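You operate a simulated robot arm through the tools that you are given. There is no shell and no other tool.

You are at the controls of a simulated robot arm. One attempt, no reset.

TASK
Clamp the bar and dot it at the first three long lines.
Fine: clamp first, one dot a line, first line first; then wind the slide home and turn the red handle back to open.

Only the result counts: the job must be done as asked and must still hold three seconds after the hand-in. Knocking over, shifting, dropping, spilling or breaking anything else fails it.

THE ROBOT
A 6-joint arm with a two-finger gripper, fixed in place. Base frame: the origin is at the foot of the arm, x ahead of it, y to its left, z up. Units: cm, degrees, N and s.
Its first joint turns from -166.0 to 166.0 degrees. Payload 1.71 kg.
Tool frame: the origin (TCP) lies between the finger pads and is the grasp point; the fingertips stand 2 cm ahead of it; z points along the fingers, y is the line along which they close. Largest opening 9.6 cm; the body of the gripper starts 11.3 cm behind the TCP.
Orientation is that of the tool frame in the base frame, as a unit quaternion [w, x, y, z]. With the fingers straight down and closing along the base's y, the tool's x points along the base's -x, its y along +y and its z along -z.

THE INTERFACE
- The arm moves only by the tool nudge_tool. Its argument "commands" is a list that holds one entry, the list of rows, each a list of 7 numbers: the opening, from 0 (shut) to 1 (fully open), then the shift along the tool's x, y, z in cm, then the turn, a rotation vector about the tool's x, y, z in degrees. In form: [[[jaw, x, y, z, ax, ay, az], ...]]. A call has 1 to 20 rows; each row shifts and turns the commanded pose from where the row before left it, along the tool's axes as they then stand. Rows are played at 5 a second. More than 5 cm and 8.6 degrees between two rows, or a gripper value outside its range, and nothing of the call is played. A pose out of reach is approached as far as the arm can. The call stops where the force on the tool passes 90 N (or 10 N more than at its start, if that is more) or the arm is blocked; 0.2 s more then pass. Each finger travels about 4.5 cm/s and halts on what it meets, pressing with about 28 N; the grip force reading is that of the motor and also rises with nothing between the fingers. The clock runs only during rows and for 0.2 s after the last one: add rows that do not move to give the fingers time. It gives the time, the measured TCP pose, the force on the tool (base axes), the opening and the grip force at its end, in the units of the frame above (readings bear some noise), with the torque about the TCP (base axes, N m) and any sound that the robot's microphone picked up.
- Cameras (640 x 400 px; columns grow to the right, rows downward): "scene" is fixed at [4.99, 49.93, 177.87]; the picture's right is [-0.20, -0.98, 0.00], its down [-0.75, 0.15, -0.64] and it looks along [0.63, -0.13, -0.77] (base axes); focal length 344 px, centre (320, 200). "wrist" rides on the gripper at [6.6, 1.4, -14.5] in the tool frame; the picture's right is [-0.21, 0.98, 0.00], its down [-0.88, -0.18, -0.45] and it looks along [-0.44, -0.09, 0.90] (tool axes); focal length 275 px, centre (320, 200).
- snapshot(camera): a new picture of that camera. It takes no simulated time.
- slide_trunk(by): slides the trunk up (or, below 0, down) by that many cm; the arm rides with it, the base frame stays. It gives what a move gives, with no picture.
- probe_pixels(camera, pixels): for up to 12 pixels [column, row] of the newest picture of that camera ("zoom" is the newest enlarged one), the place [x, y, z] in the base frame of the surface seen there, good to about 0.3 cm. It takes no simulated time.
- enlarge(camera, box): a new picture of the part [left, top, right, bottom] of that camera's present view, enlarged. It takes no simulated time.
- sign_off(): hands the job in; it is judged then, once.

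Unless the task says otherwise, let go and move clear before handing in.

The tools are called after ">>>" as name(argument=value, ...) on one line, values as JSON. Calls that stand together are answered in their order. nudge_tool: Moves the arm, as the interface text tells. Its arguments: {"type":"object","properties":{"commands":{"type":"array","items":{"type":"array","items":{"type":"array","items":{"type":"number"}}}}},"required":["commands"]} The other tools are called the same way: slide_trunk (by) slides the trunk up or down; snapshot (camera) takes a picture; probe_pixels (camera, pixels) gives the place of the surface under pixels of a picture; enlarge (camera, box) takes an enlarged picture of a part of a camera's view; sign_off () hands the job in.

At the start:

```text
clock: 0.0
eef_pos: [38.2, 38.12, 133.19]
tool_rot: [-0.001, 0.0, 1.0, 0.001]
wrist_force: [0.1, 0.2, 0.2]
torque: [0.01, 0.01, 0.01]
gripper_width: 9.59
grasp_force: 0.1
trunk travel left (down, up): [-17.5, 21.5]
```

scene: 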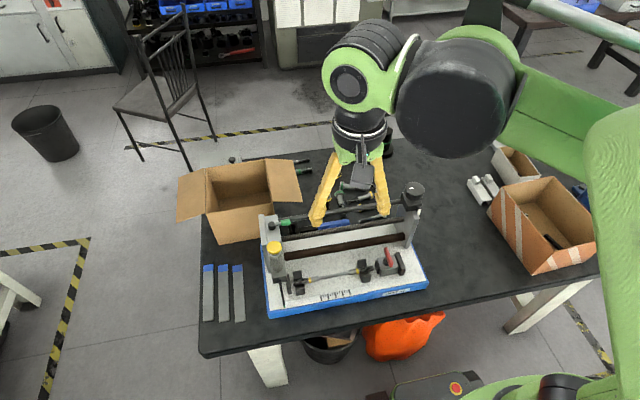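
wrist: 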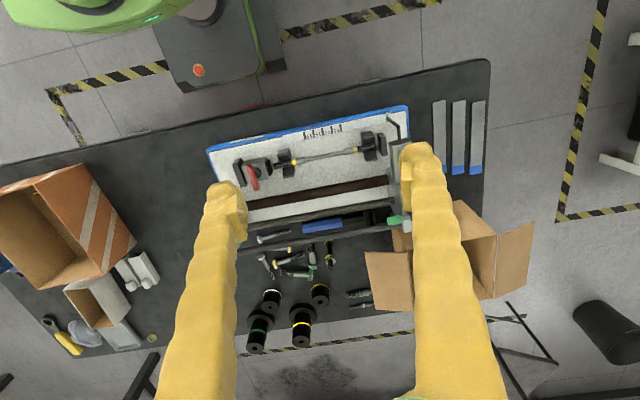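

The pictures show a bench with a blue-edged machine around scene pixels (265-425, 190-315), with a red handle near (390, 255) and a yellow-capped item near (275, 250). I'll enlarge these parts before moving.

>>> enlarge(camera="scene", box=[240, 170, 440, 320])

>>> enlarge(camera="wrist", box=[190, 90, 430, 250])

```text
2.67 times, centred on (340, 245) of scene
```

zoom: 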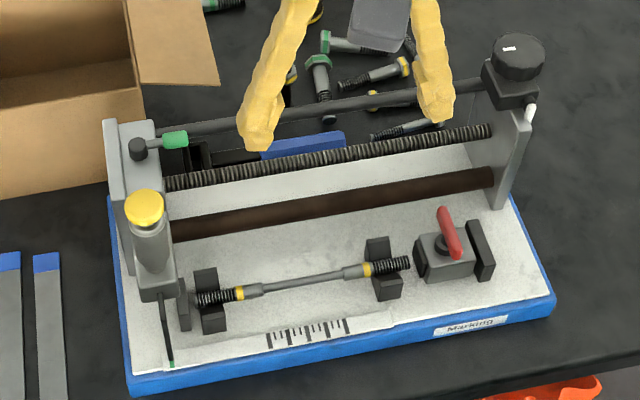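

```text
2.50 times, centred on (310, 170) of wrist
```

zoom: 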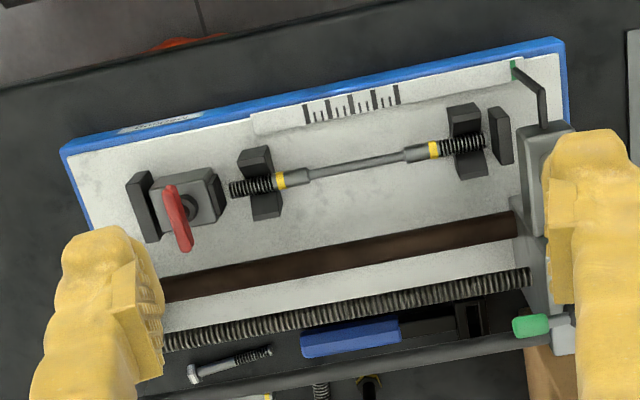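

The enlarged views show a carriage at the left end with a yellow button and a green-tipped pointer, a scale at scene (320-350, 295), a lead screw, a black knob at (412, 190), and a red clamp handle at (390, 257). I'll zoom in further and probe points.

>>> enlarge(camera="scene", box=[255, 225, 335, 315])

>>> enlarge(camera="scene", box=[360, 170, 440, 220])

>>> enlarge(camera="scene", box=[350, 230, 430, 280])

>>> enlarge(camera="scene", box=[310, 275, 390, 325])

```text
4.44 times, centred on (295, 270) of scene
```

zoom: 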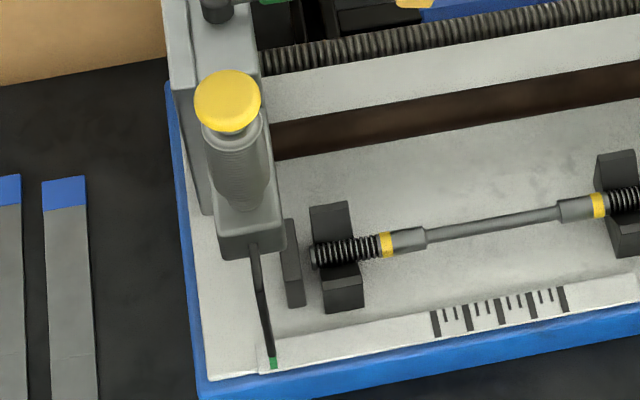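

```text
8.00 times, centred on (400, 195) of scene
```

zoom: 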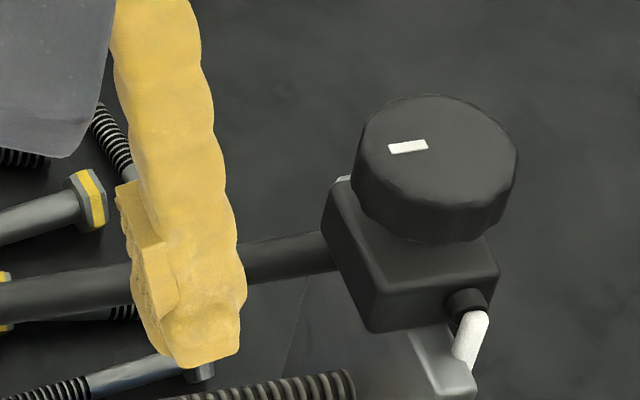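

```text
8.00 times, centred on (390, 255) of scene
```

zoom: 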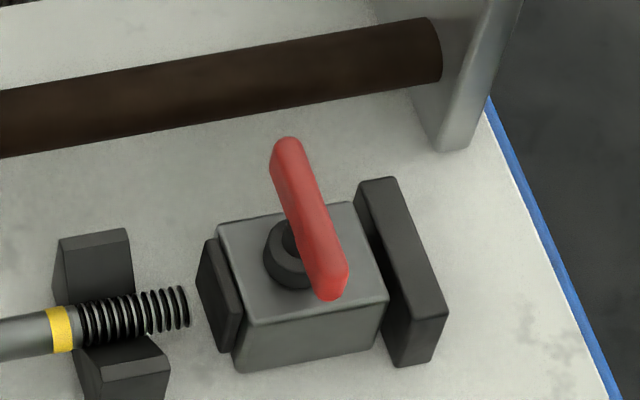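

```text
8.00 times, centred on (350, 300) of scene
```

zoom: 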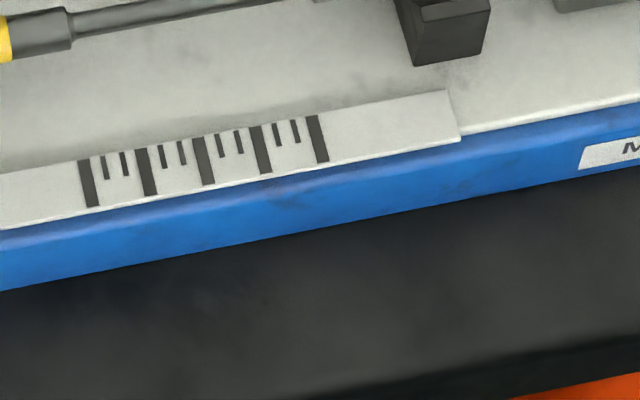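

The scale has five long lines with short ones between, and the dial knob with a white mark sits on a gearbox at the right end. I'll probe the key places.

>>> snapshot(camera="scene")

>>> probe_pixels(camera="scene", pixels=[[412, 187], [415, 200], [418, 204], [275, 246], [277, 262], [272, 225], [294, 306], [293, 291], [386, 256], [392, 262], [404, 240], [300, 220]])

>>> probe_pixels(camera="zoom", pixels=[[90, 183], [147, 172], [204, 160], [261, 149], [318, 138], [40, 200], [400, 125], [300, 230]])

```text
taken
```

scene: 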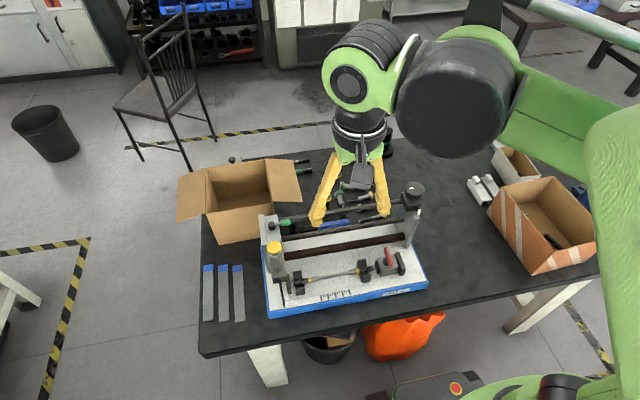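

```text
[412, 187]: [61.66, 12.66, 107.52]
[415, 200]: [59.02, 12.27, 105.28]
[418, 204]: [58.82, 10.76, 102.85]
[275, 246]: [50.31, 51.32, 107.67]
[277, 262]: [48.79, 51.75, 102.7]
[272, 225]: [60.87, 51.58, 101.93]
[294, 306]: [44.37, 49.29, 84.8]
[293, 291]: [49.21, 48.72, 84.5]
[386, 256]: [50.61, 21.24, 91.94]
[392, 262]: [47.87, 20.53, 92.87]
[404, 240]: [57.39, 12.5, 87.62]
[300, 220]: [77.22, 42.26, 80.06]
```

```text
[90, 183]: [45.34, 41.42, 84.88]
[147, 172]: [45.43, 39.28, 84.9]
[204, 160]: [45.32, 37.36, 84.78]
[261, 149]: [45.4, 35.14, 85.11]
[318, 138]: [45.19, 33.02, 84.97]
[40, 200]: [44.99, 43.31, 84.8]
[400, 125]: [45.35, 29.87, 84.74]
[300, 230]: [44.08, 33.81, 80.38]
```

The machine lies along the base y axis: carriage near y=51, long lines at y≈41.4, 39.3, 37.4, 35.1, 33.0, knob near (61, 12.5, 107). I'll move the arm toward the knob to view it with the wrist camera.

>>> nudge_tool(commands=[[[1, 0, -3, 0, 0, 0, 0], [1, 0, -4, 0, 0, 0, 0], [1, 0, -4, 0, 0, 0, 0], [1, 0, -4, 0, 0, 0, 0], [1, 0, -4, 0, 0, 0, 0], [1, 0, -4, 0, 0, 0, 0], [1, 0, -2, 0, 0, 0, 0], [1, 0, 0, 0, 0, 0, 0]]])

>>> snapshot(camera="wrist")

>>> snapshot(camera="scene")

```text
clock: 1.8
eef_pos: [36.44, 13.03, 133.87]
tool_rot: [0.007, 0.0, 1.0, 0.001]
wrist_force: [-0.7, 0.1, -0.2]
torque: [0.03, -0.02, 0.0]
gripper_width: 9.61
grasp_force: 0.0
trunk travel left (down, up): [-17.5, 21.5]
```

```text
taken
```

wrist: 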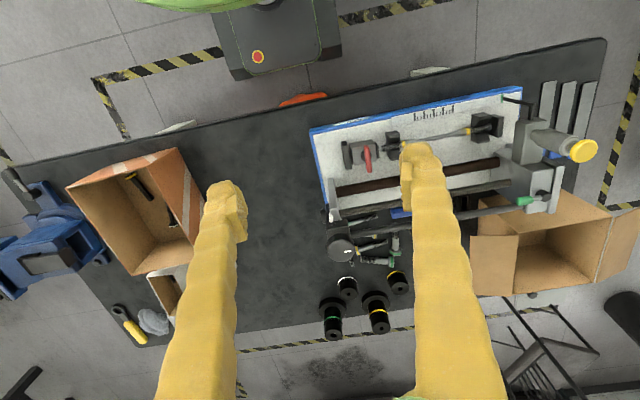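

```text
taken
```

scene: 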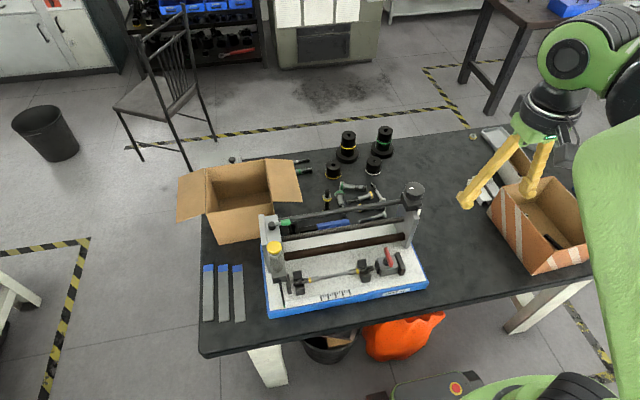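

The arm is out of the way in the scene view, so the machine at (260-430, 185-315) is fully visible. I'll enlarge both views.

>>> enlarge(camera="scene", box=[370, 175, 434, 215])

>>> enlarge(camera="scene", box=[255, 205, 319, 245])

>>> enlarge(camera="wrist", box=[440, 80, 600, 230])

>>> enlarge(camera="wrist", box=[310, 190, 410, 275])

```text
10.00 times, centred on (402, 195) of scene
```

zoom: 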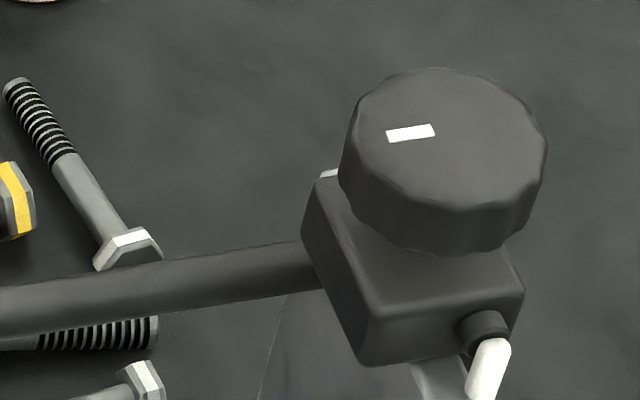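

```text
10.00 times, centred on (287, 225) of scene
```

zoom: 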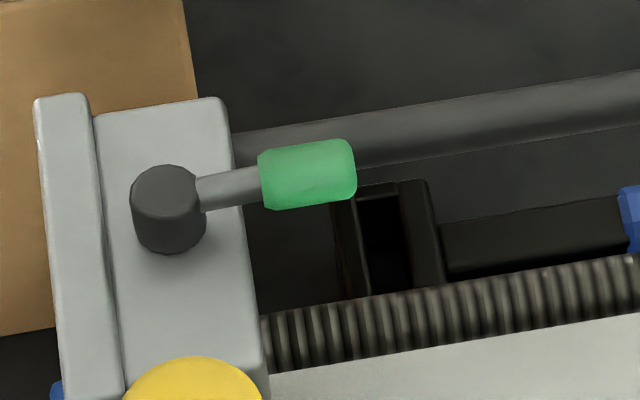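

```text
2.67 times, centred on (520, 155) of wrist
```

zoom: 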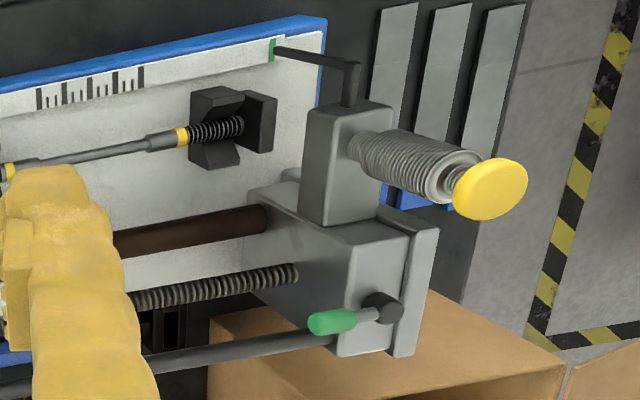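

```text
4.71 times, centred on (360, 232) of wrist
```

zoom: 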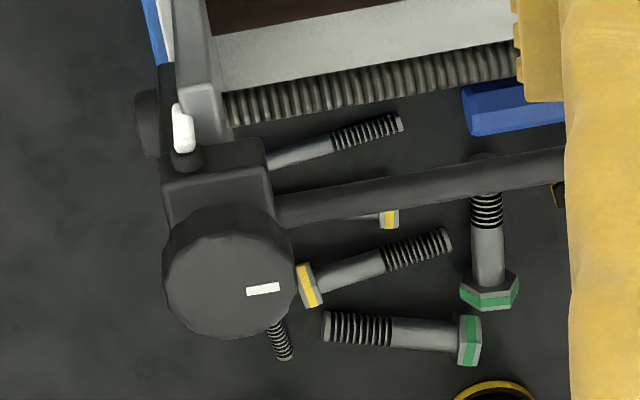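

The views show a green-gripped lever on the carriage top, a white-tipped lever on the gearbox, and a black fluted knob with a white mark. I'll probe these and the bar, V-blocks and clamp.

>>> probe_pixels(camera="zoom", pixels=[[183, 127], [186, 158], [145, 120], [215, 185], [262, 289], [228, 270], [190, 290], [290, 270], [228, 215], [228, 330], [450, 185], [195, 60]])

>>> snapshot(camera="scene")

>>> probe_pixels(camera="scene", pixels=[[268, 216], [285, 223], [273, 246], [283, 275], [283, 300], [285, 307], [291, 288], [305, 278], [330, 275], [355, 271], [362, 268], [368, 265]])

>>> enlarge(camera="scene", box=[350, 230, 430, 280])

>>> probe_pixels(camera="zoom", pixels=[[285, 150], [300, 200], [330, 285], [290, 265], [240, 235], [360, 210], [380, 285], [215, 270], [370, 195], [440, 300], [180, 300], [90, 320]])

```text
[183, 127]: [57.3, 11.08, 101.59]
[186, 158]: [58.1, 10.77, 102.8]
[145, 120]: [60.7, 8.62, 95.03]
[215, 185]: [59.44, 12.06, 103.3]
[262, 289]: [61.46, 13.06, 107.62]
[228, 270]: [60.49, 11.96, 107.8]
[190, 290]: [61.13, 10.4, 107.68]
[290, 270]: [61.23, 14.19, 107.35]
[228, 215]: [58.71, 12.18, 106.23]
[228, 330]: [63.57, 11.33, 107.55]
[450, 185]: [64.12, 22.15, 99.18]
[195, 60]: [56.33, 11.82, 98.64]
```

```text
taken
```

scene: 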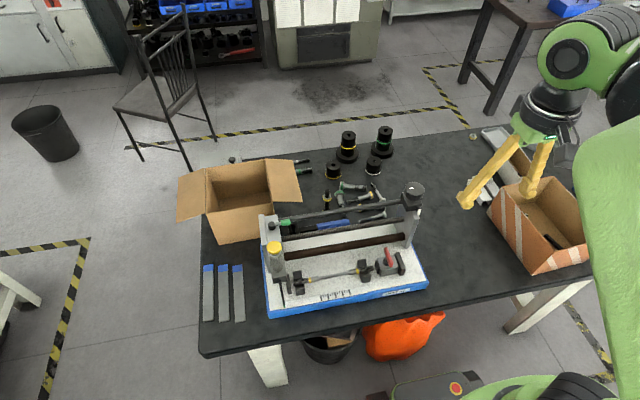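

```text
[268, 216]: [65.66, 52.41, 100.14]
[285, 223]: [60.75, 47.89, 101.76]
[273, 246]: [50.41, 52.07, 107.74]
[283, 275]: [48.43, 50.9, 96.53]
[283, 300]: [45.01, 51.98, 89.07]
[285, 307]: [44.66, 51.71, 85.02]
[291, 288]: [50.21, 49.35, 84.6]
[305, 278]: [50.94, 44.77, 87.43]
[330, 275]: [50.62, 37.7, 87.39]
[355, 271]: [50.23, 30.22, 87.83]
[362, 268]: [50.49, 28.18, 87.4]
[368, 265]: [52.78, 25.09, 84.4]
```

```text
8.00 times, centred on (390, 255) of scene
```

zoom: 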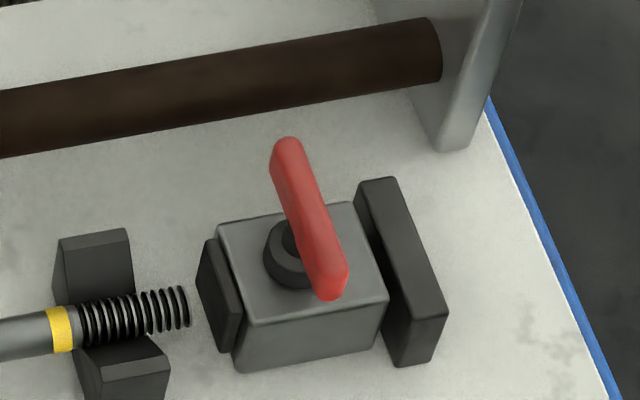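

```text
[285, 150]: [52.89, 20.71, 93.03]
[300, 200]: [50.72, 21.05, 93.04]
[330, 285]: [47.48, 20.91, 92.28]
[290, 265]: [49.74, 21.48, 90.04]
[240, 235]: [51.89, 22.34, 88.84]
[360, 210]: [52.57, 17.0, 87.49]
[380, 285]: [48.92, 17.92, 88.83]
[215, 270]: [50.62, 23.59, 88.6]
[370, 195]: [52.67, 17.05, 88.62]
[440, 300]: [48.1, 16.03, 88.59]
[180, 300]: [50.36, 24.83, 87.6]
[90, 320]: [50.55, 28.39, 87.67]
```

The red handle is a T-bar about 5.5 cm long lying along x at (50.2, 21, 93); the knob axis is near (61.2, 12.3). I'll come closer to the gearbox to study the white lever and the drive.

>>> nudge_tool(commands=[[[1, -2.7, 0, 3, 0, 0, 0], [1, -2.7, 0, 3, 0, 0, 0], [1, -2.7, 0, 3, 0, 0, 0], [1, -2.7, 0, 3, 0, 0, 0], [1, -2.7, 0, 3, 0, 0, 0], [1, 0, 0, 0, 0, 0, 0], [1, 0, 0, 0, 0, 0, 0]]])

>>> snapshot(camera="wrist")

>>> enlarge(camera="wrist", box=[240, 100, 400, 200])

```text
clock: 3.4
eef_pos: [50.12, 13.31, 118.89]
tool_rot: [0.007, 0.0, 1.0, -0.001]
wrist_force: [0.7, -0.3, 0.0]
torque: [0.02, -0.05, -0.02]
gripper_width: 9.58
grasp_force: 0.1
trunk travel left (down, up): [-17.5, 21.5]
```

```text
taken
```

wrist: 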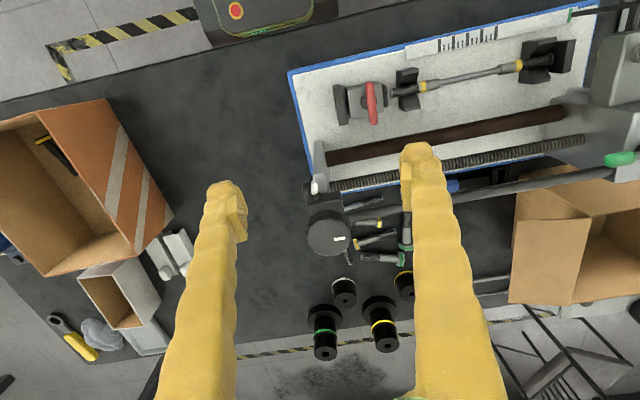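

```text
4.00 times, centred on (320, 150) of wrist
```

zoom: 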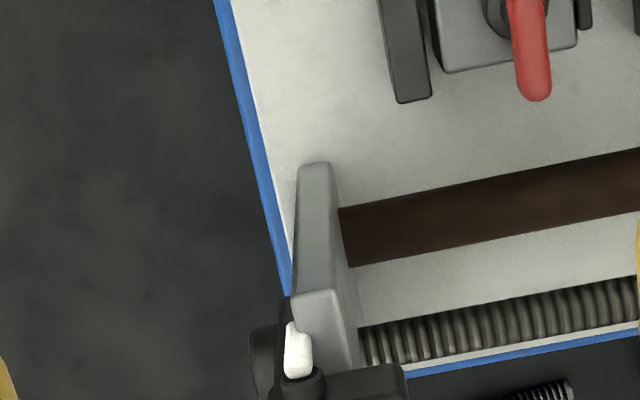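

The white lever hangs from a boss on the front of the gearbox at zoom (297, 350). I'll back off and tilt the tool to see the gearbox front more from the side.

>>> nudge_tool(commands=[[[1, 3, 0, 0, 0, 0, 0], [1, 4, 0, 0, 0, 0, 0], [1, 4, 0, 0, 0, 0, 0], [1, 4, 0, 0, 0, 0, 0], [1, 0, 0, 0, 0, -8, 0], [1, 0, 0, 0, 0, -8, 0], [1, 0, 0, 0, 0, -8, 0], [1, 0, 0, 0, 0, -8, 0], [1, 0, 0, 0, 0, 0, 0], [1, 0, 0, 0, 0, 0, 0]]])

>>> snapshot(camera="wrist")

>>> enlarge(camera="wrist", box=[260, 150, 420, 250])

```text
clock: 5.6
eef_pos: [35.1, 13.14, 118.67]
tool_rot: [0.283, 0.0, 0.959, 0.001]
wrist_force: [1.3, 0.4, 0.0]
torque: [0.01, -0.02, 0.02]
gripper_width: 9.59
grasp_force: 0.1
trunk travel left (down, up): [-17.5, 21.5]
```

```text
taken
```

wrist: 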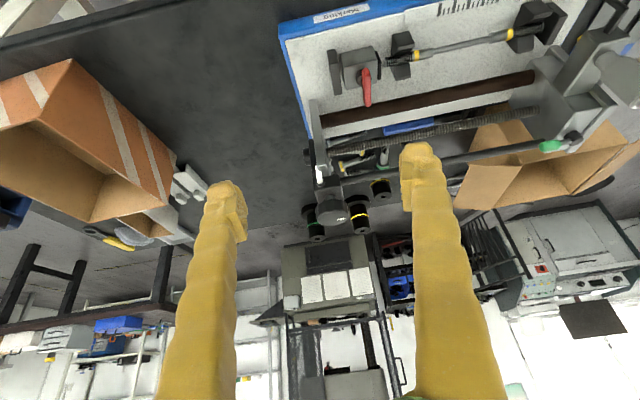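

```text
4.00 times, centred on (340, 200) of wrist
```

zoom: 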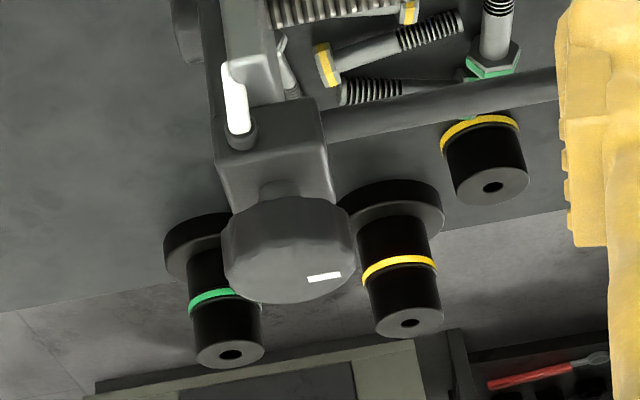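

The lever hangs from the gearbox boss at zoom (235, 100), with the rod and knob attached to the same gearbox. I'll straighten the tool and look closely at the clamp with the red handle.

>>> nudge_tool(commands=[[[1, 0, 0, 0, 0, 8, 0], [1, 0, 0, 0, 0, 8, 0], [1, 0, 0, 0, 0, 8, 0], [1, 0, 0, 0, 0, 8, 0], [1, -1.5, 2, 3, 0, 0, 0], [1, -1.5, 2, 3, 0, 0, 0], [1, -1.5, 2, 3, 0, 0, 0], [1, -1.5, 2, 3, 0, 0, 0], [1, 0, 0, 1, 0, 0, 0], [1, 0, 0, 0, 0, 0, 0], [1, 0, 0, 0, 0, 0, 0]]])

>>> snapshot(camera="wrist")

>>> enlarge(camera="wrist", box=[240, 140, 400, 240])

```text
clock: 8.0
eef_pos: [41.15, 21.06, 105.88]
tool_rot: [0.006, 0.0, 1.0, 0.0]
wrist_force: [0.3, 0.6, 0.6]
torque: [-0.02, -0.02, -0.01]
gripper_width: 9.6
grasp_force: 0.1
trunk travel left (down, up): [-17.5, 21.5]
```

```text
taken
```

wrist: 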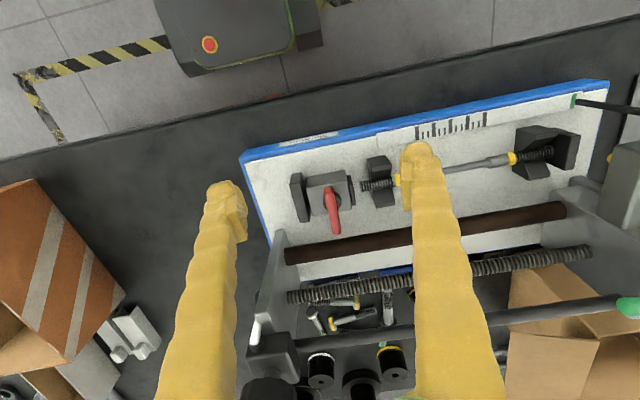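

```text
4.00 times, centred on (320, 190) of wrist
```

zoom: 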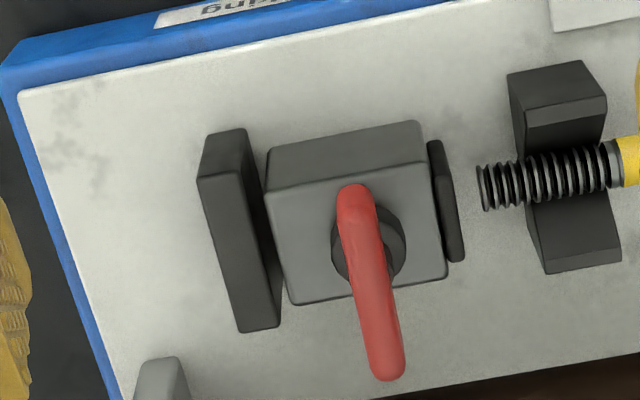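

The handle runs from zoom (355, 190) to (388, 375) over a hub near (368, 240), so it may be offset. I'll probe it.

>>> probe_pixels(camera="zoom", pixels=[[355, 195], [362, 230], [370, 280], [380, 330], [387, 365], [392, 240], [337, 240], [350, 280], [404, 215], [300, 200], [430, 270], [447, 200]])

>>> enlarge(camera="wrist", box=[300, 170, 380, 240])

```text
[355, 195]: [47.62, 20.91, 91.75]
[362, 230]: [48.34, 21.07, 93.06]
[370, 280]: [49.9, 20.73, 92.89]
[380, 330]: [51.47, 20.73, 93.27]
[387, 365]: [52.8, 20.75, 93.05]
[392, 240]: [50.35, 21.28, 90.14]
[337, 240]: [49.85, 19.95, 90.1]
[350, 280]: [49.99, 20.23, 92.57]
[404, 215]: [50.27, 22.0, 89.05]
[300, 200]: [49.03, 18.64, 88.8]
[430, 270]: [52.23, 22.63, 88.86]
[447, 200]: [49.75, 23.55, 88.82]
```

```text
5.71 times, centred on (340, 205) of wrist
```

zoom: 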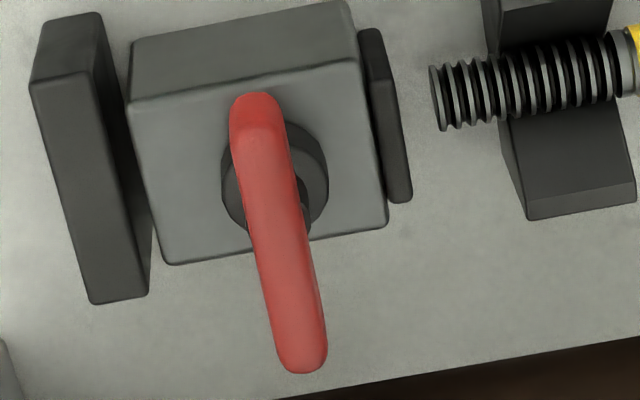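

The handle spans x 47.3–53.2 at y≈20.85, top z≈93.2, hub centre about (50.25, 20.9). I'll narrow the jaws and come down to straddle it from above.

>>> nudge_tool(commands=[[[0.5, -3, 0, 0, 0, 0, 0], [0.4, -3, -0.1, 0, 0, 0, 0], [0.4, -3.1, -0.1, 0, 0, 0, 0], [0.4, 0, 0, 0, 0, 0, 0], [0.4, 0, 0, 3, 0, 0, 0], [0.4, 0, 0, 3, 0, 0, 0], [0.4, 0, 0, 2, 0, 0, 0], [0.4, 0, 0, 0, 0, 0, 0], [0.4, 0, 0, 0, 0, 0, 0]]])

>>> snapshot(camera="wrist")

>>> snapshot(camera="scene")

```text
clock: 10.0
eef_pos: [50.34, 21.05, 97.94]
tool_rot: [0.006, 0.0, 1.0, 0.001]
wrist_force: [-0.3, 0.5, 0.4]
torque: [0.0, 0.02, 0.01]
gripper_width: 3.84
grasp_force: 0.0
trunk travel left (down, up): [-17.5, 21.5]
```

```text
taken
```

wrist: 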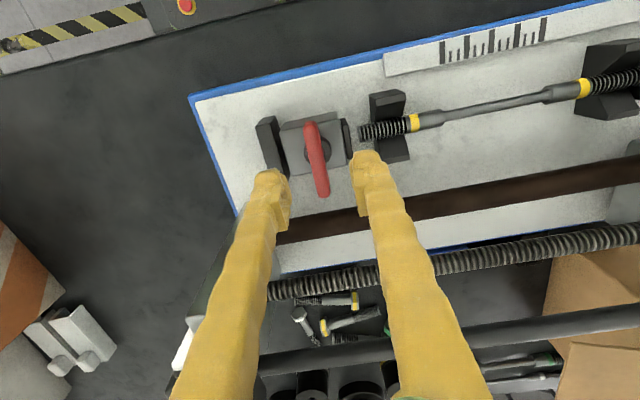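

```text
taken
```

scene: 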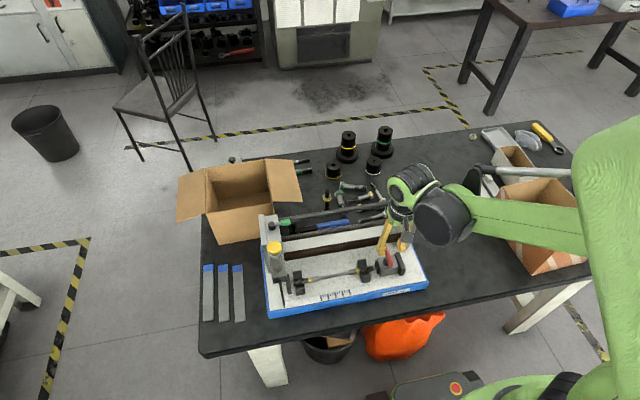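

The handle at wrist (316, 160) sits centred between the fingertips at (270, 190) and (365, 175). I'll go down 5 cm and check forces, then close.

>>> nudge_tool(commands=[[[0.4, 0, -0.1, 2, 0, 0, 0], [0.4, 0, 0, 2, 0, 0, 0], [0.4, 0, 0, 0.9, 0, 0, 0], [0.4, 0, 0, 0, 0, 0, 0]]])

>>> enlarge(camera="scene", box=[350, 215, 430, 280])

>>> enlarge(camera="wrist", box=[220, 80, 420, 230])

```text
clock: 11.0
eef_pos: [50.47, 20.92, 93.03]
tool_rot: [0.008, 0.0, 1.0, 0.0]
wrist_force: [-0.4, -0.1, 0.0]
torque: [-0.01, 0.04, 0.0]
gripper_width: 3.85
grasp_force: 0.1
trunk travel left (down, up): [-17.5, 21.5]
```

```text
6.15 times, centred on (390, 248) of scene
```

zoom: 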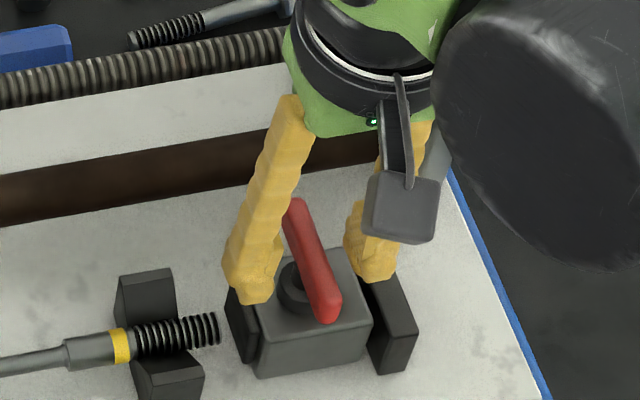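

```text
2.67 times, centred on (320, 155) of wrist
```

zoom: 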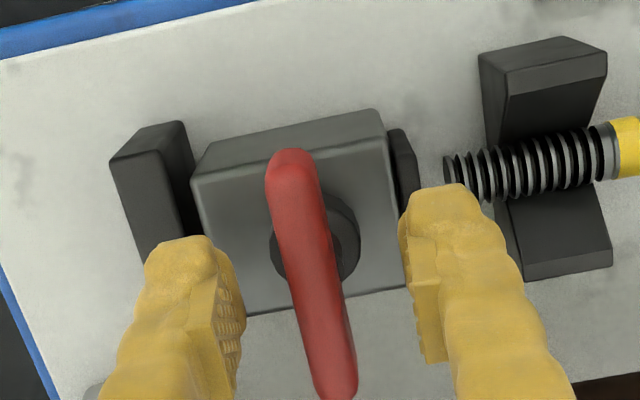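

The fingers straddle the handle with tips at about z=91. I'll close on it.

>>> nudge_tool(commands=[[[0.3, 0.2, 0, 0, 0, 0, 0], [0.15, 0, 0, 0, 0, 0, 0], [0.05, 0, 0, 0, 0, 0, 0], [0, 0, 0, 0, 0, 0, 0], [0, 0, 0, 0, 0, 0, 0], [0, 0, 0, 0, 0, 0, 0]]])

>>> enlarge(camera="scene", box=[350, 215, 430, 280])

```text
clock: 12.4
eef_pos: [50.27, 20.92, 93.19]
tool_rot: [0.006, 0.001, 1.0, 0.0]
wrist_force: [1.0, -1.6, 5.0]
torque: [-0.04, -0.04, -0.05]
gripper_width: 1.0
grasp_force: 34.9
trunk travel left (down, up): [-17.5, 21.5]
```

```text
6.15 times, centred on (390, 248) of scene
```

zoom: 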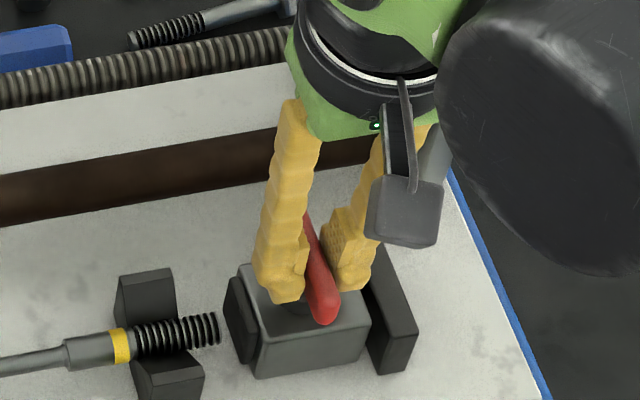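

The handle is gripped at width 1.0 cm. I'll try a small clockwise turn (positive about the tool's z) and watch torque and the handle.

>>> nudge_tool(commands=[[[0, 0, 0, 0, 0, 0, 4], [0, 0, 0, 0, 0, 0, 4], [0, 0, 0, 0, 0, 0, 4], [0, 0, 0, 0, 0, 0, 0]]])

>>> enlarge(camera="scene", box=[350, 215, 430, 280])

```text
clock: 13.4
eef_pos: [50.33, 21.08, 93.1]
tool_rot: [0.006, 0.105, 0.994, 0.001]
wrist_force: [-2.8, 4.5, 17.8]
torque: [0.12, 0.22, 0.02]
gripper_width: 0.99
grasp_force: 35.0
trunk travel left (down, up): [-17.5, 21.5]
```

```text
6.15 times, centred on (390, 248) of scene
```

zoom: 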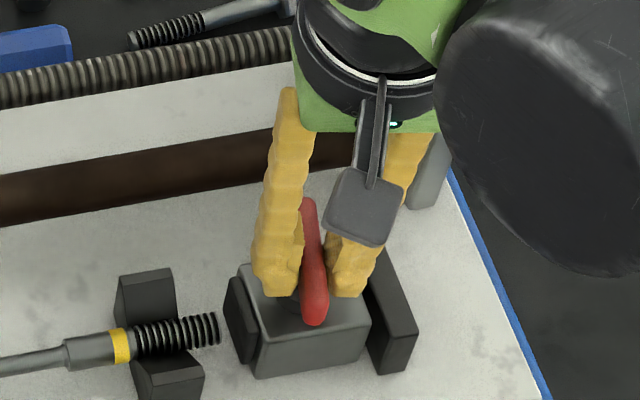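

The handle follows the gripper with almost no torque, though upward force rose to 17.8 N. I'll ease up slightly and keep turning.

>>> nudge_tool(commands=[[[0, 0, 0, -0.1, 0, 0, 5], [0, 0, 0, 0, 0, 0, 6], [0, 0, 0, 0, 0, 0, 6], [0, 0, 0, 0, 0, 0, 6], [0, 0, 0, 0, 0, 0, 6], [0, 0, 0, 0, 0, 0, 0]]])

>>> enlarge(camera="scene", box=[350, 215, 430, 280])

```text
clock: 14.8
eef_pos: [50.3, 21.06, 93.16]
tool_rot: [0.005, 0.351, 0.937, 0.002]
wrist_force: [2.0, 18.2, -21.2]
torque: [0.3, 0.11, 0.03]
gripper_width: 1.0
grasp_force: 34.9
trunk travel left (down, up): [-17.5, 21.5]
```

```text
6.15 times, centred on (390, 248) of scene
```

zoom: 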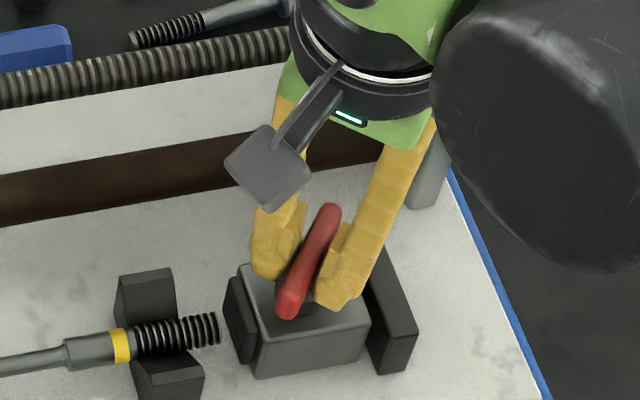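

Turned 41° so far with no visible jaw travel yet and negligible turning torque; there's a 18 N side load, so I'll correct slightly and go on turning to about 90°.

>>> nudge_tool(commands=[[[0, 0.07, 0.08, 0.06, 0, 0, 6], [0, 0, 0, 0, 0, 0, 6], [0, 0, 0, 0, 0, 0, 6], [0, 0, 0, 0, 0, 0, 6], [0, 0, 0, 0, 0, 0, 0]]])

>>> enlarge(camera="scene", box=[350, 215, 430, 280])

```text
clock: 16.0
eef_pos: [50.36, 21.3, 93.24]
tool_rot: [0.006, 0.538, 0.843, 0.005]
wrist_force: [18.2, 27.4, 27.2]
torque: [0.42, -0.19, 0.07]
gripper_width: 1.01
grasp_force: 34.9
trunk travel left (down, up): [-17.5, 21.5]
```

```text
6.15 times, centred on (390, 248) of scene
```

zoom: 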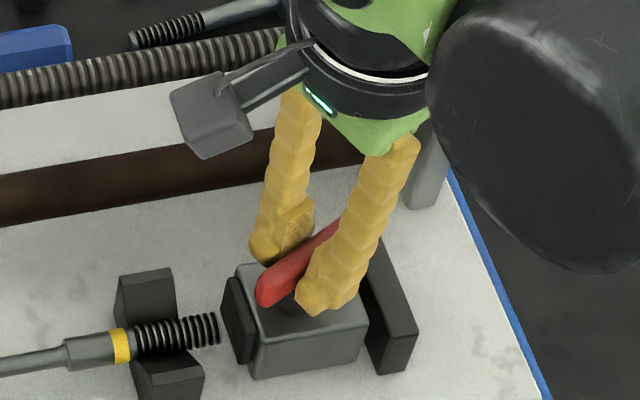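

The whole clamp block now slides off the dark back plate toward the bar (gap at zoom (375, 300)), so the handle centre moves to +y; the side load shows it. I'll follow it in +y while turning on.

>>> nudge_tool(commands=[[[0, 0.18, 0.17, -0.1, 0, 0, 0], [0, 0, 0, 0, 0, 0, 0]]])

```text
clock: 16.6
eef_pos: [50.41, 21.41, 93.17]
tool_rot: [0.005, 0.537, 0.844, 0.004]
wrist_force: [17.2, 23.3, 4.4]
torque: [0.24, -0.2, 0.05]
gripper_width: 1.03
grasp_force: 34.6
trunk travel left (down, up): [-17.5, 21.5]
```

Side load dropped a little to (17, 23) N. I'll shift a bit more in +y and +x.

>>> nudge_tool(commands=[[[0, 0.12, 0.11, 0, 0, 0, 0], [0, 0.11, 0.11, 0, 0, 0, 0], [0, 0, 0, 0, 0, 0, 0]]])

>>> enlarge(camera="scene", box=[350, 215, 430, 280])

```text
clock: 17.4
eef_pos: [50.44, 21.65, 93.24]
tool_rot: [0.005, 0.538, 0.843, 0.003]
wrist_force: [-0.7, 15.6, -24.4]
torque: [0.08, -0.01, 0.04]
gripper_width: 1.0
grasp_force: 35.2
trunk travel left (down, up): [-17.5, 21.5]
```

```text
6.15 times, centred on (390, 248) of scene
```

zoom: 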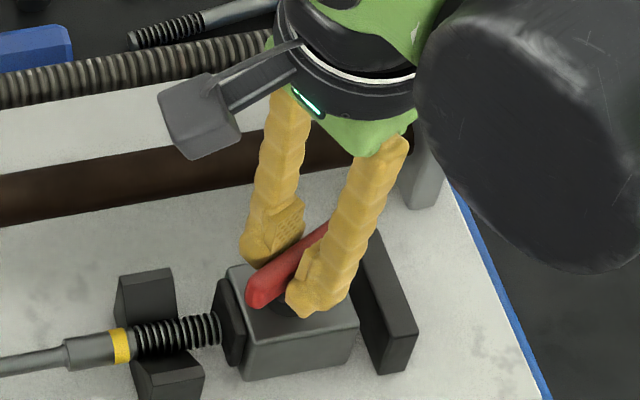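

The block has now come right up to the bar's end (jaw at zoom (222, 320) meets the thread end), with the side load down to 15 N. I'll keep turning a few degrees at a time while following.

>>> nudge_tool(commands=[[[0, 0.06, 0.04, 0.05, 0, 0, 4], [0, 0.06, 0.04, 0, 0, 0, 4], [0, 0, 0, 0, 0, 0, 0]]])

>>> enlarge(camera="scene", box=[350, 215, 430, 280])

```text
clock: 18.2
eef_pos: [50.51, 21.7, 93.25]
tool_rot: [0.006, 0.594, 0.804, 0.004]
wrist_force: [-7.4, 16.1, -14.3]
torque: [0.19, 0.13, -0.01]
gripper_width: 1.0
grasp_force: 35.3
trunk travel left (down, up): [-17.5, 21.5]
```

```text
6.15 times, centred on (390, 248) of scene
```

zoom: 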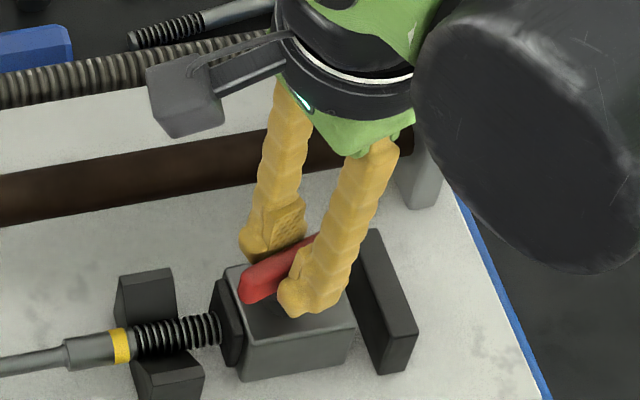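

At 73° the jaw contacts the bar end and torque remains low. I'll continue to about 90°.

>>> nudge_tool(commands=[[[0, 0.09, -0.02, 0.03, 0, 0, 4], [0, 0.06, 0, 0, 0, 0, 4], [0, 0.04, 0, 0, 0, 0, 4], [0, 0, 0, 0, 0, 0, 0]]])

>>> enlarge(camera="scene", box=[350, 215, 430, 280])

```text
clock: 19.2
eef_pos: [50.56, 21.83, 93.25]
tool_rot: [0.005, 0.675, 0.737, 0.006]
wrist_force: [-0.4, 18.5, 4.2]
torque: [0.12, 0.08, 0.01]
gripper_width: 1.02
grasp_force: 34.8
trunk travel left (down, up): [-17.5, 21.5]
```

```text
6.15 times, centred on (390, 248) of scene
```

zoom: 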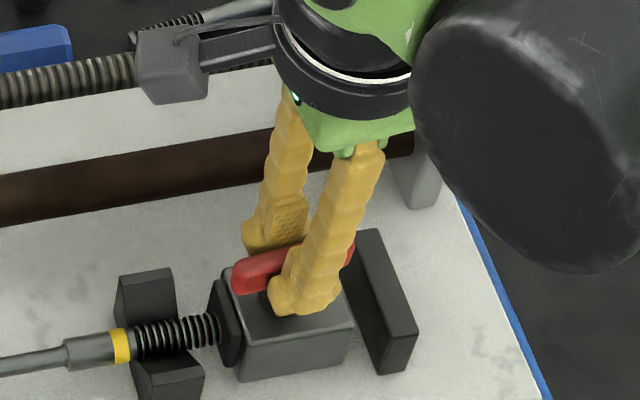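

At 85° there's still no stop. I'll check the bar's left end against its stop before turning further.

>>> enlarge(camera="scene", box=[275, 260, 339, 300])

>>> enlarge(camera="scene", box=[350, 240, 414, 280])

```text
10.00 times, centred on (307, 280) of scene
```

zoom: 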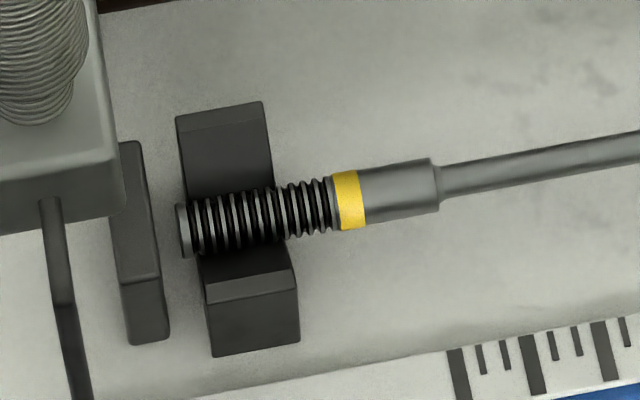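

```text
10.00 times, centred on (382, 260) of scene
```

zoom: 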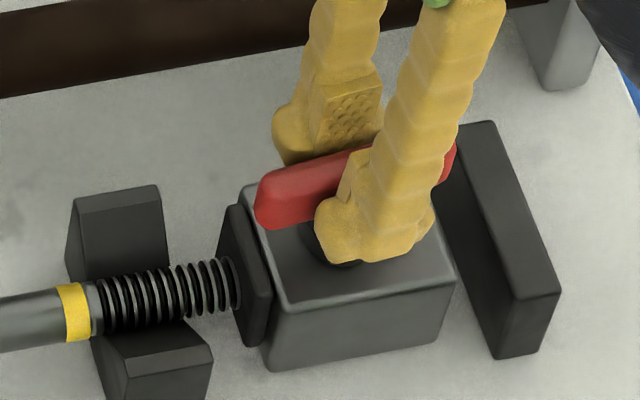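

The bar's left end still shows a small gap to its stop (zoom 168–178), so the clamp isn't tight. I'll keep turning and following.

>>> nudge_tool(commands=[[[0, 0.07, 0, 0, 0, 0, 4], [0, 0.07, 0, 0, 0, 0, 4], [0, 0.06, 0, 0, 0, 0, 4], [0, 0, 0, 0, 0, 0, 0]]])

>>> enlarge(camera="scene", box=[350, 240, 414, 280])

>>> enlarge(camera="scene", box=[275, 260, 339, 300])

```text
clock: 20.2
eef_pos: [50.47, 22.14, 93.22]
tool_rot: [0.004, 0.749, 0.662, 0.004]
wrist_force: [11.9, 17.5, 12.1]
torque: [0.21, -0.12, 0.05]
gripper_width: 0.99
grasp_force: 34.9
trunk travel left (down, up): [-17.5, 21.5]
```

```text
10.00 times, centred on (382, 260) of scene
```

zoom: 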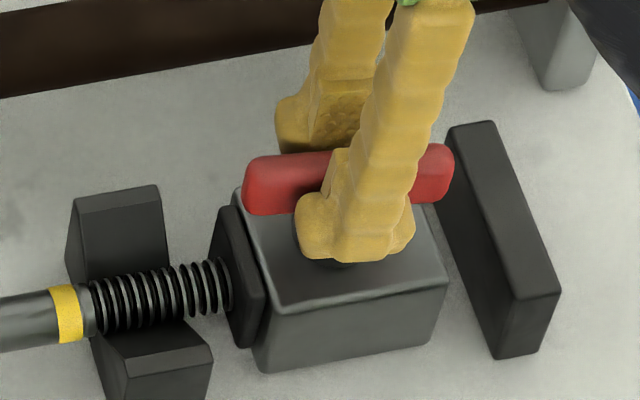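

```text
10.00 times, centred on (307, 280) of scene
```

zoom: 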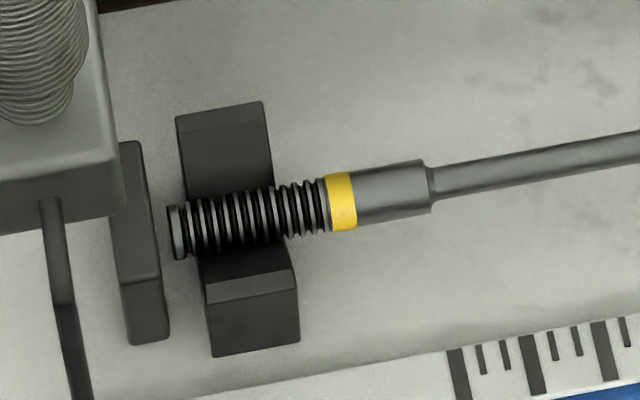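

The bar is now being pushed left (end moved from 178 to 168 in the zoom), so the direction is right. I'll keep turning until it seats on the stop.

>>> nudge_tool(commands=[[[0, 0.07, 0.05, 0, 0, 0, 4], [0, 0.07, 0, 0, 0, 0, 4], [0, 0.06, 0, 0, 0, 0, 4], [0, 0, 0, 0, 0, 0, 0]]])

>>> enlarge(camera="scene", box=[275, 260, 339, 300])

```text
clock: 21.2
eef_pos: [50.55, 22.3, 93.14]
tool_rot: [0.004, 0.814, 0.581, 0.005]
wrist_force: [18.0, 19.7, 33.5]
torque: [0.27, -0.23, 0.04]
gripper_width: 1.0
grasp_force: 35.2
trunk travel left (down, up): [-17.5, 21.5]
```

```text
10.00 times, centred on (307, 280) of scene
```

zoom: 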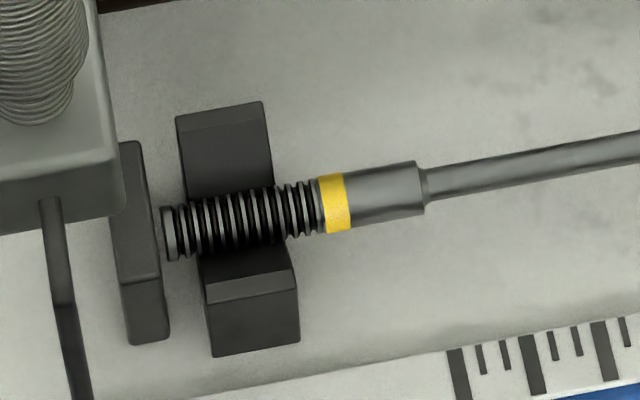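

The bar end (zoom 162) is almost at the stop. I'll ease the vertical load, follow, and turn on carefully.

>>> nudge_tool(commands=[[[0, 0.12, 0.06, -0.08, 0, 0, 4], [0, 0.05, 0, 0, 0, 0, 4], [0, 0, 0, 0, 0, 0, 0]]])

>>> enlarge(camera="scene", box=[275, 260, 339, 300])

>>> enlarge(camera="scene", box=[350, 240, 414, 280])

```text
clock: 22.0
eef_pos: [50.61, 22.44, 93.06]
tool_rot: [0.003, 0.853, 0.522, 0.005]
wrist_force: [-3.3, 14.5, 3.2]
torque: [0.15, 0.1, 0.5]
gripper_width: 1.13
grasp_force: 34.9
trunk travel left (down, up): [-17.5, 21.5]
```

```text
10.00 times, centred on (307, 280) of scene
```

zoom: 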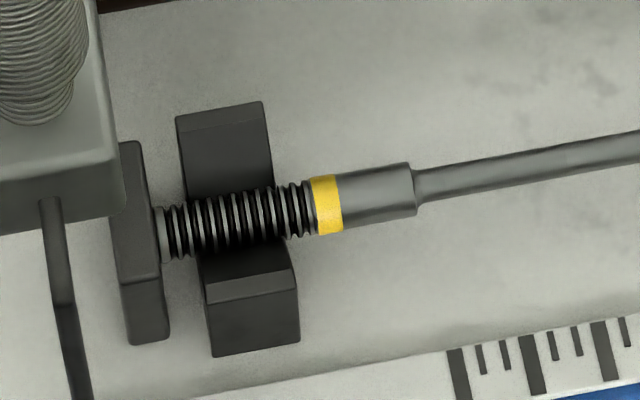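

```text
10.00 times, centred on (382, 260) of scene
```

zoom: 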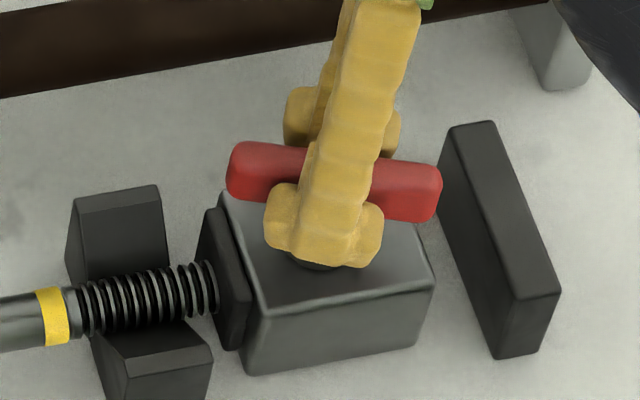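

Torque jumped to 0.5 N·m and the bar's end is against the stop (zoom 158), so the clamp is tightening. I'll turn 3° more and hold, then open the fingers to see if it stays.

>>> nudge_tool(commands=[[[0, 0.03, 0, 0, 0, 0, 3], [0, 0, 0, 0, 0, 0, 0], [0, 0, 0, 0, 0, 0, 0]]])

>>> enlarge(camera="scene", box=[350, 240, 414, 280])

```text
clock: 22.8
eef_pos: [50.47, 22.45, 93.16]
tool_rot: [0.003, 0.866, 0.5, 0.005]
wrist_force: [-19.7, 0.4, -15.1]
torque: [-0.18, 0.29, 0.6]
gripper_width: 1.22
grasp_force: 34.8
trunk travel left (down, up): [-17.5, 21.5]
```

```text
10.00 times, centred on (382, 260) of scene
```

zoom: 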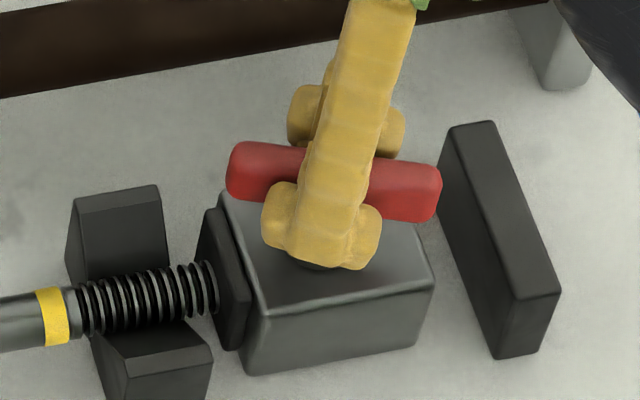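

The handle stayed put while the fingers spread to 1.22 cm, so the clamp is tight. I'll turn back a few degrees to relax, then open.

>>> nudge_tool(commands=[[[0.05, 0, 0, 0, 0, 0, -3], [0.2, 0, 0, 0, 0, 0, -3], [0.3, 0, 0, 0, 0, 0, 0], [0.4, 0, 0, 0, 0, 0, 0], [0.4, 0, 0, 0, 0, 0, 0]]])

>>> enlarge(camera="scene", box=[350, 240, 414, 280])

>>> enlarge(camera="scene", box=[275, 260, 339, 300])

```text
clock: 24.0
eef_pos: [50.68, 22.52, 93.13]
tool_rot: [0.003, 0.838, 0.545, 0.005]
wrist_force: [0.5, -0.7, -0.7]
torque: [-0.05, -0.04, 0.0]
gripper_width: 3.85
grasp_force: 0.0
trunk travel left (down, up): [-17.5, 21.5]
```

```text
10.00 times, centred on (382, 260) of scene
```

zoom: 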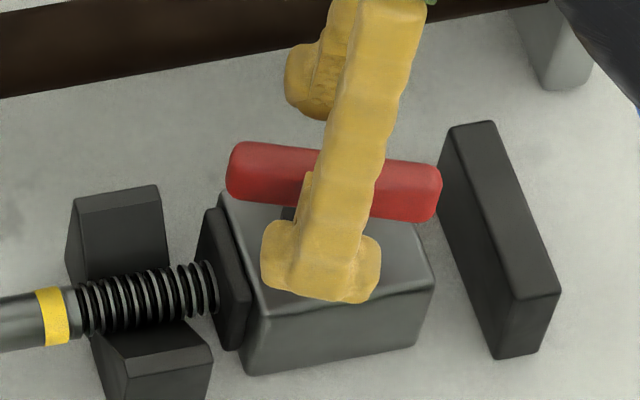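

```text
10.00 times, centred on (307, 280) of scene
```

zoom: 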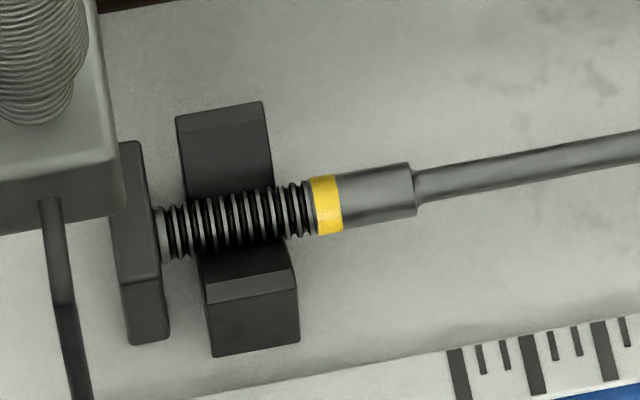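

The clamp holds after release: the red handle stays near (335, 180) in the zoom and the bar is seated. I'll rise clear and unwind the wrist.

>>> nudge_tool(commands=[[[0.4, 0, 0, -3, 0, 0, 0], [0.4, 0, 0, -4, 0, 0, 0], [0.4, 0, 0, -4, 0, 0, 0], [0.4, 0, 0, -4, 0, 0, 0], [0.4, 0, 0, -4, 0, 0, 0], [0.4, 0, 0, -4, 0, 0, -8], [0.4, 0, 0, 0, 0, 0, -8], [0.4, 0, 0, 0, 0, 0, -8], [0.4, 0, 0, 0, 0, 0, -8], [0.4, 0, 0, 0, 0, 0, -8], [0.4, 0, 0, 0, 0, 0, -8], [0.4, 0, 0, 0, 0, 0, -8], [0.4, 0, 0, 0, 0, 0, -8], [0.4, 0, 0, 0, 0, 0, -8], [0.4, 0, 0, 0, 0, 0, -8], [0.4, 0, 0, 0, 0, 0, -8], [0.4, 0, 0, 0, 0, 0, -8], [0.4, 0, 0, 0, 0, 0, -8], [0.4, 0, 0, 0, 0, 0, -8], [0.4, 0, 0, 0, 0, 0, 0]]])

>>> snapshot(camera="wrist")

>>> snapshot(camera="scene")

```text
clock: 28.2
eef_pos: [50.49, 22.46, 116.24]
tool_rot: [0.007, 0.016, 1.0, 0.001]
wrist_force: [-0.5, -0.1, -1.2]
torque: [0.0, -0.02, 0.02]
gripper_width: 3.83
grasp_force: 0.1
trunk travel left (down, up): [-17.5, 21.5]
```

```text
taken
```

wrist: 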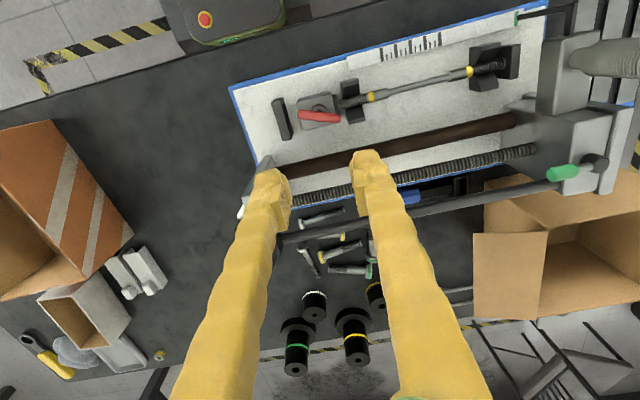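

```text
taken
```

scene: 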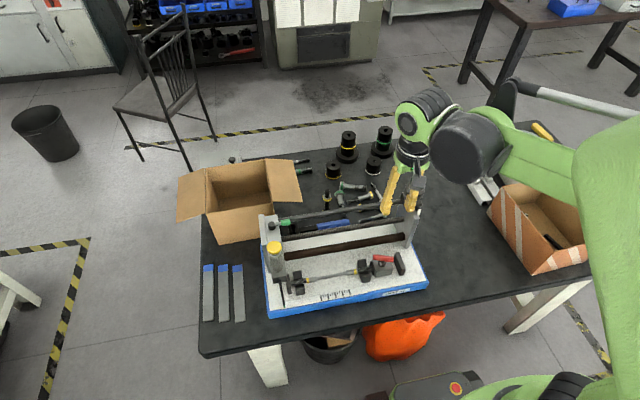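

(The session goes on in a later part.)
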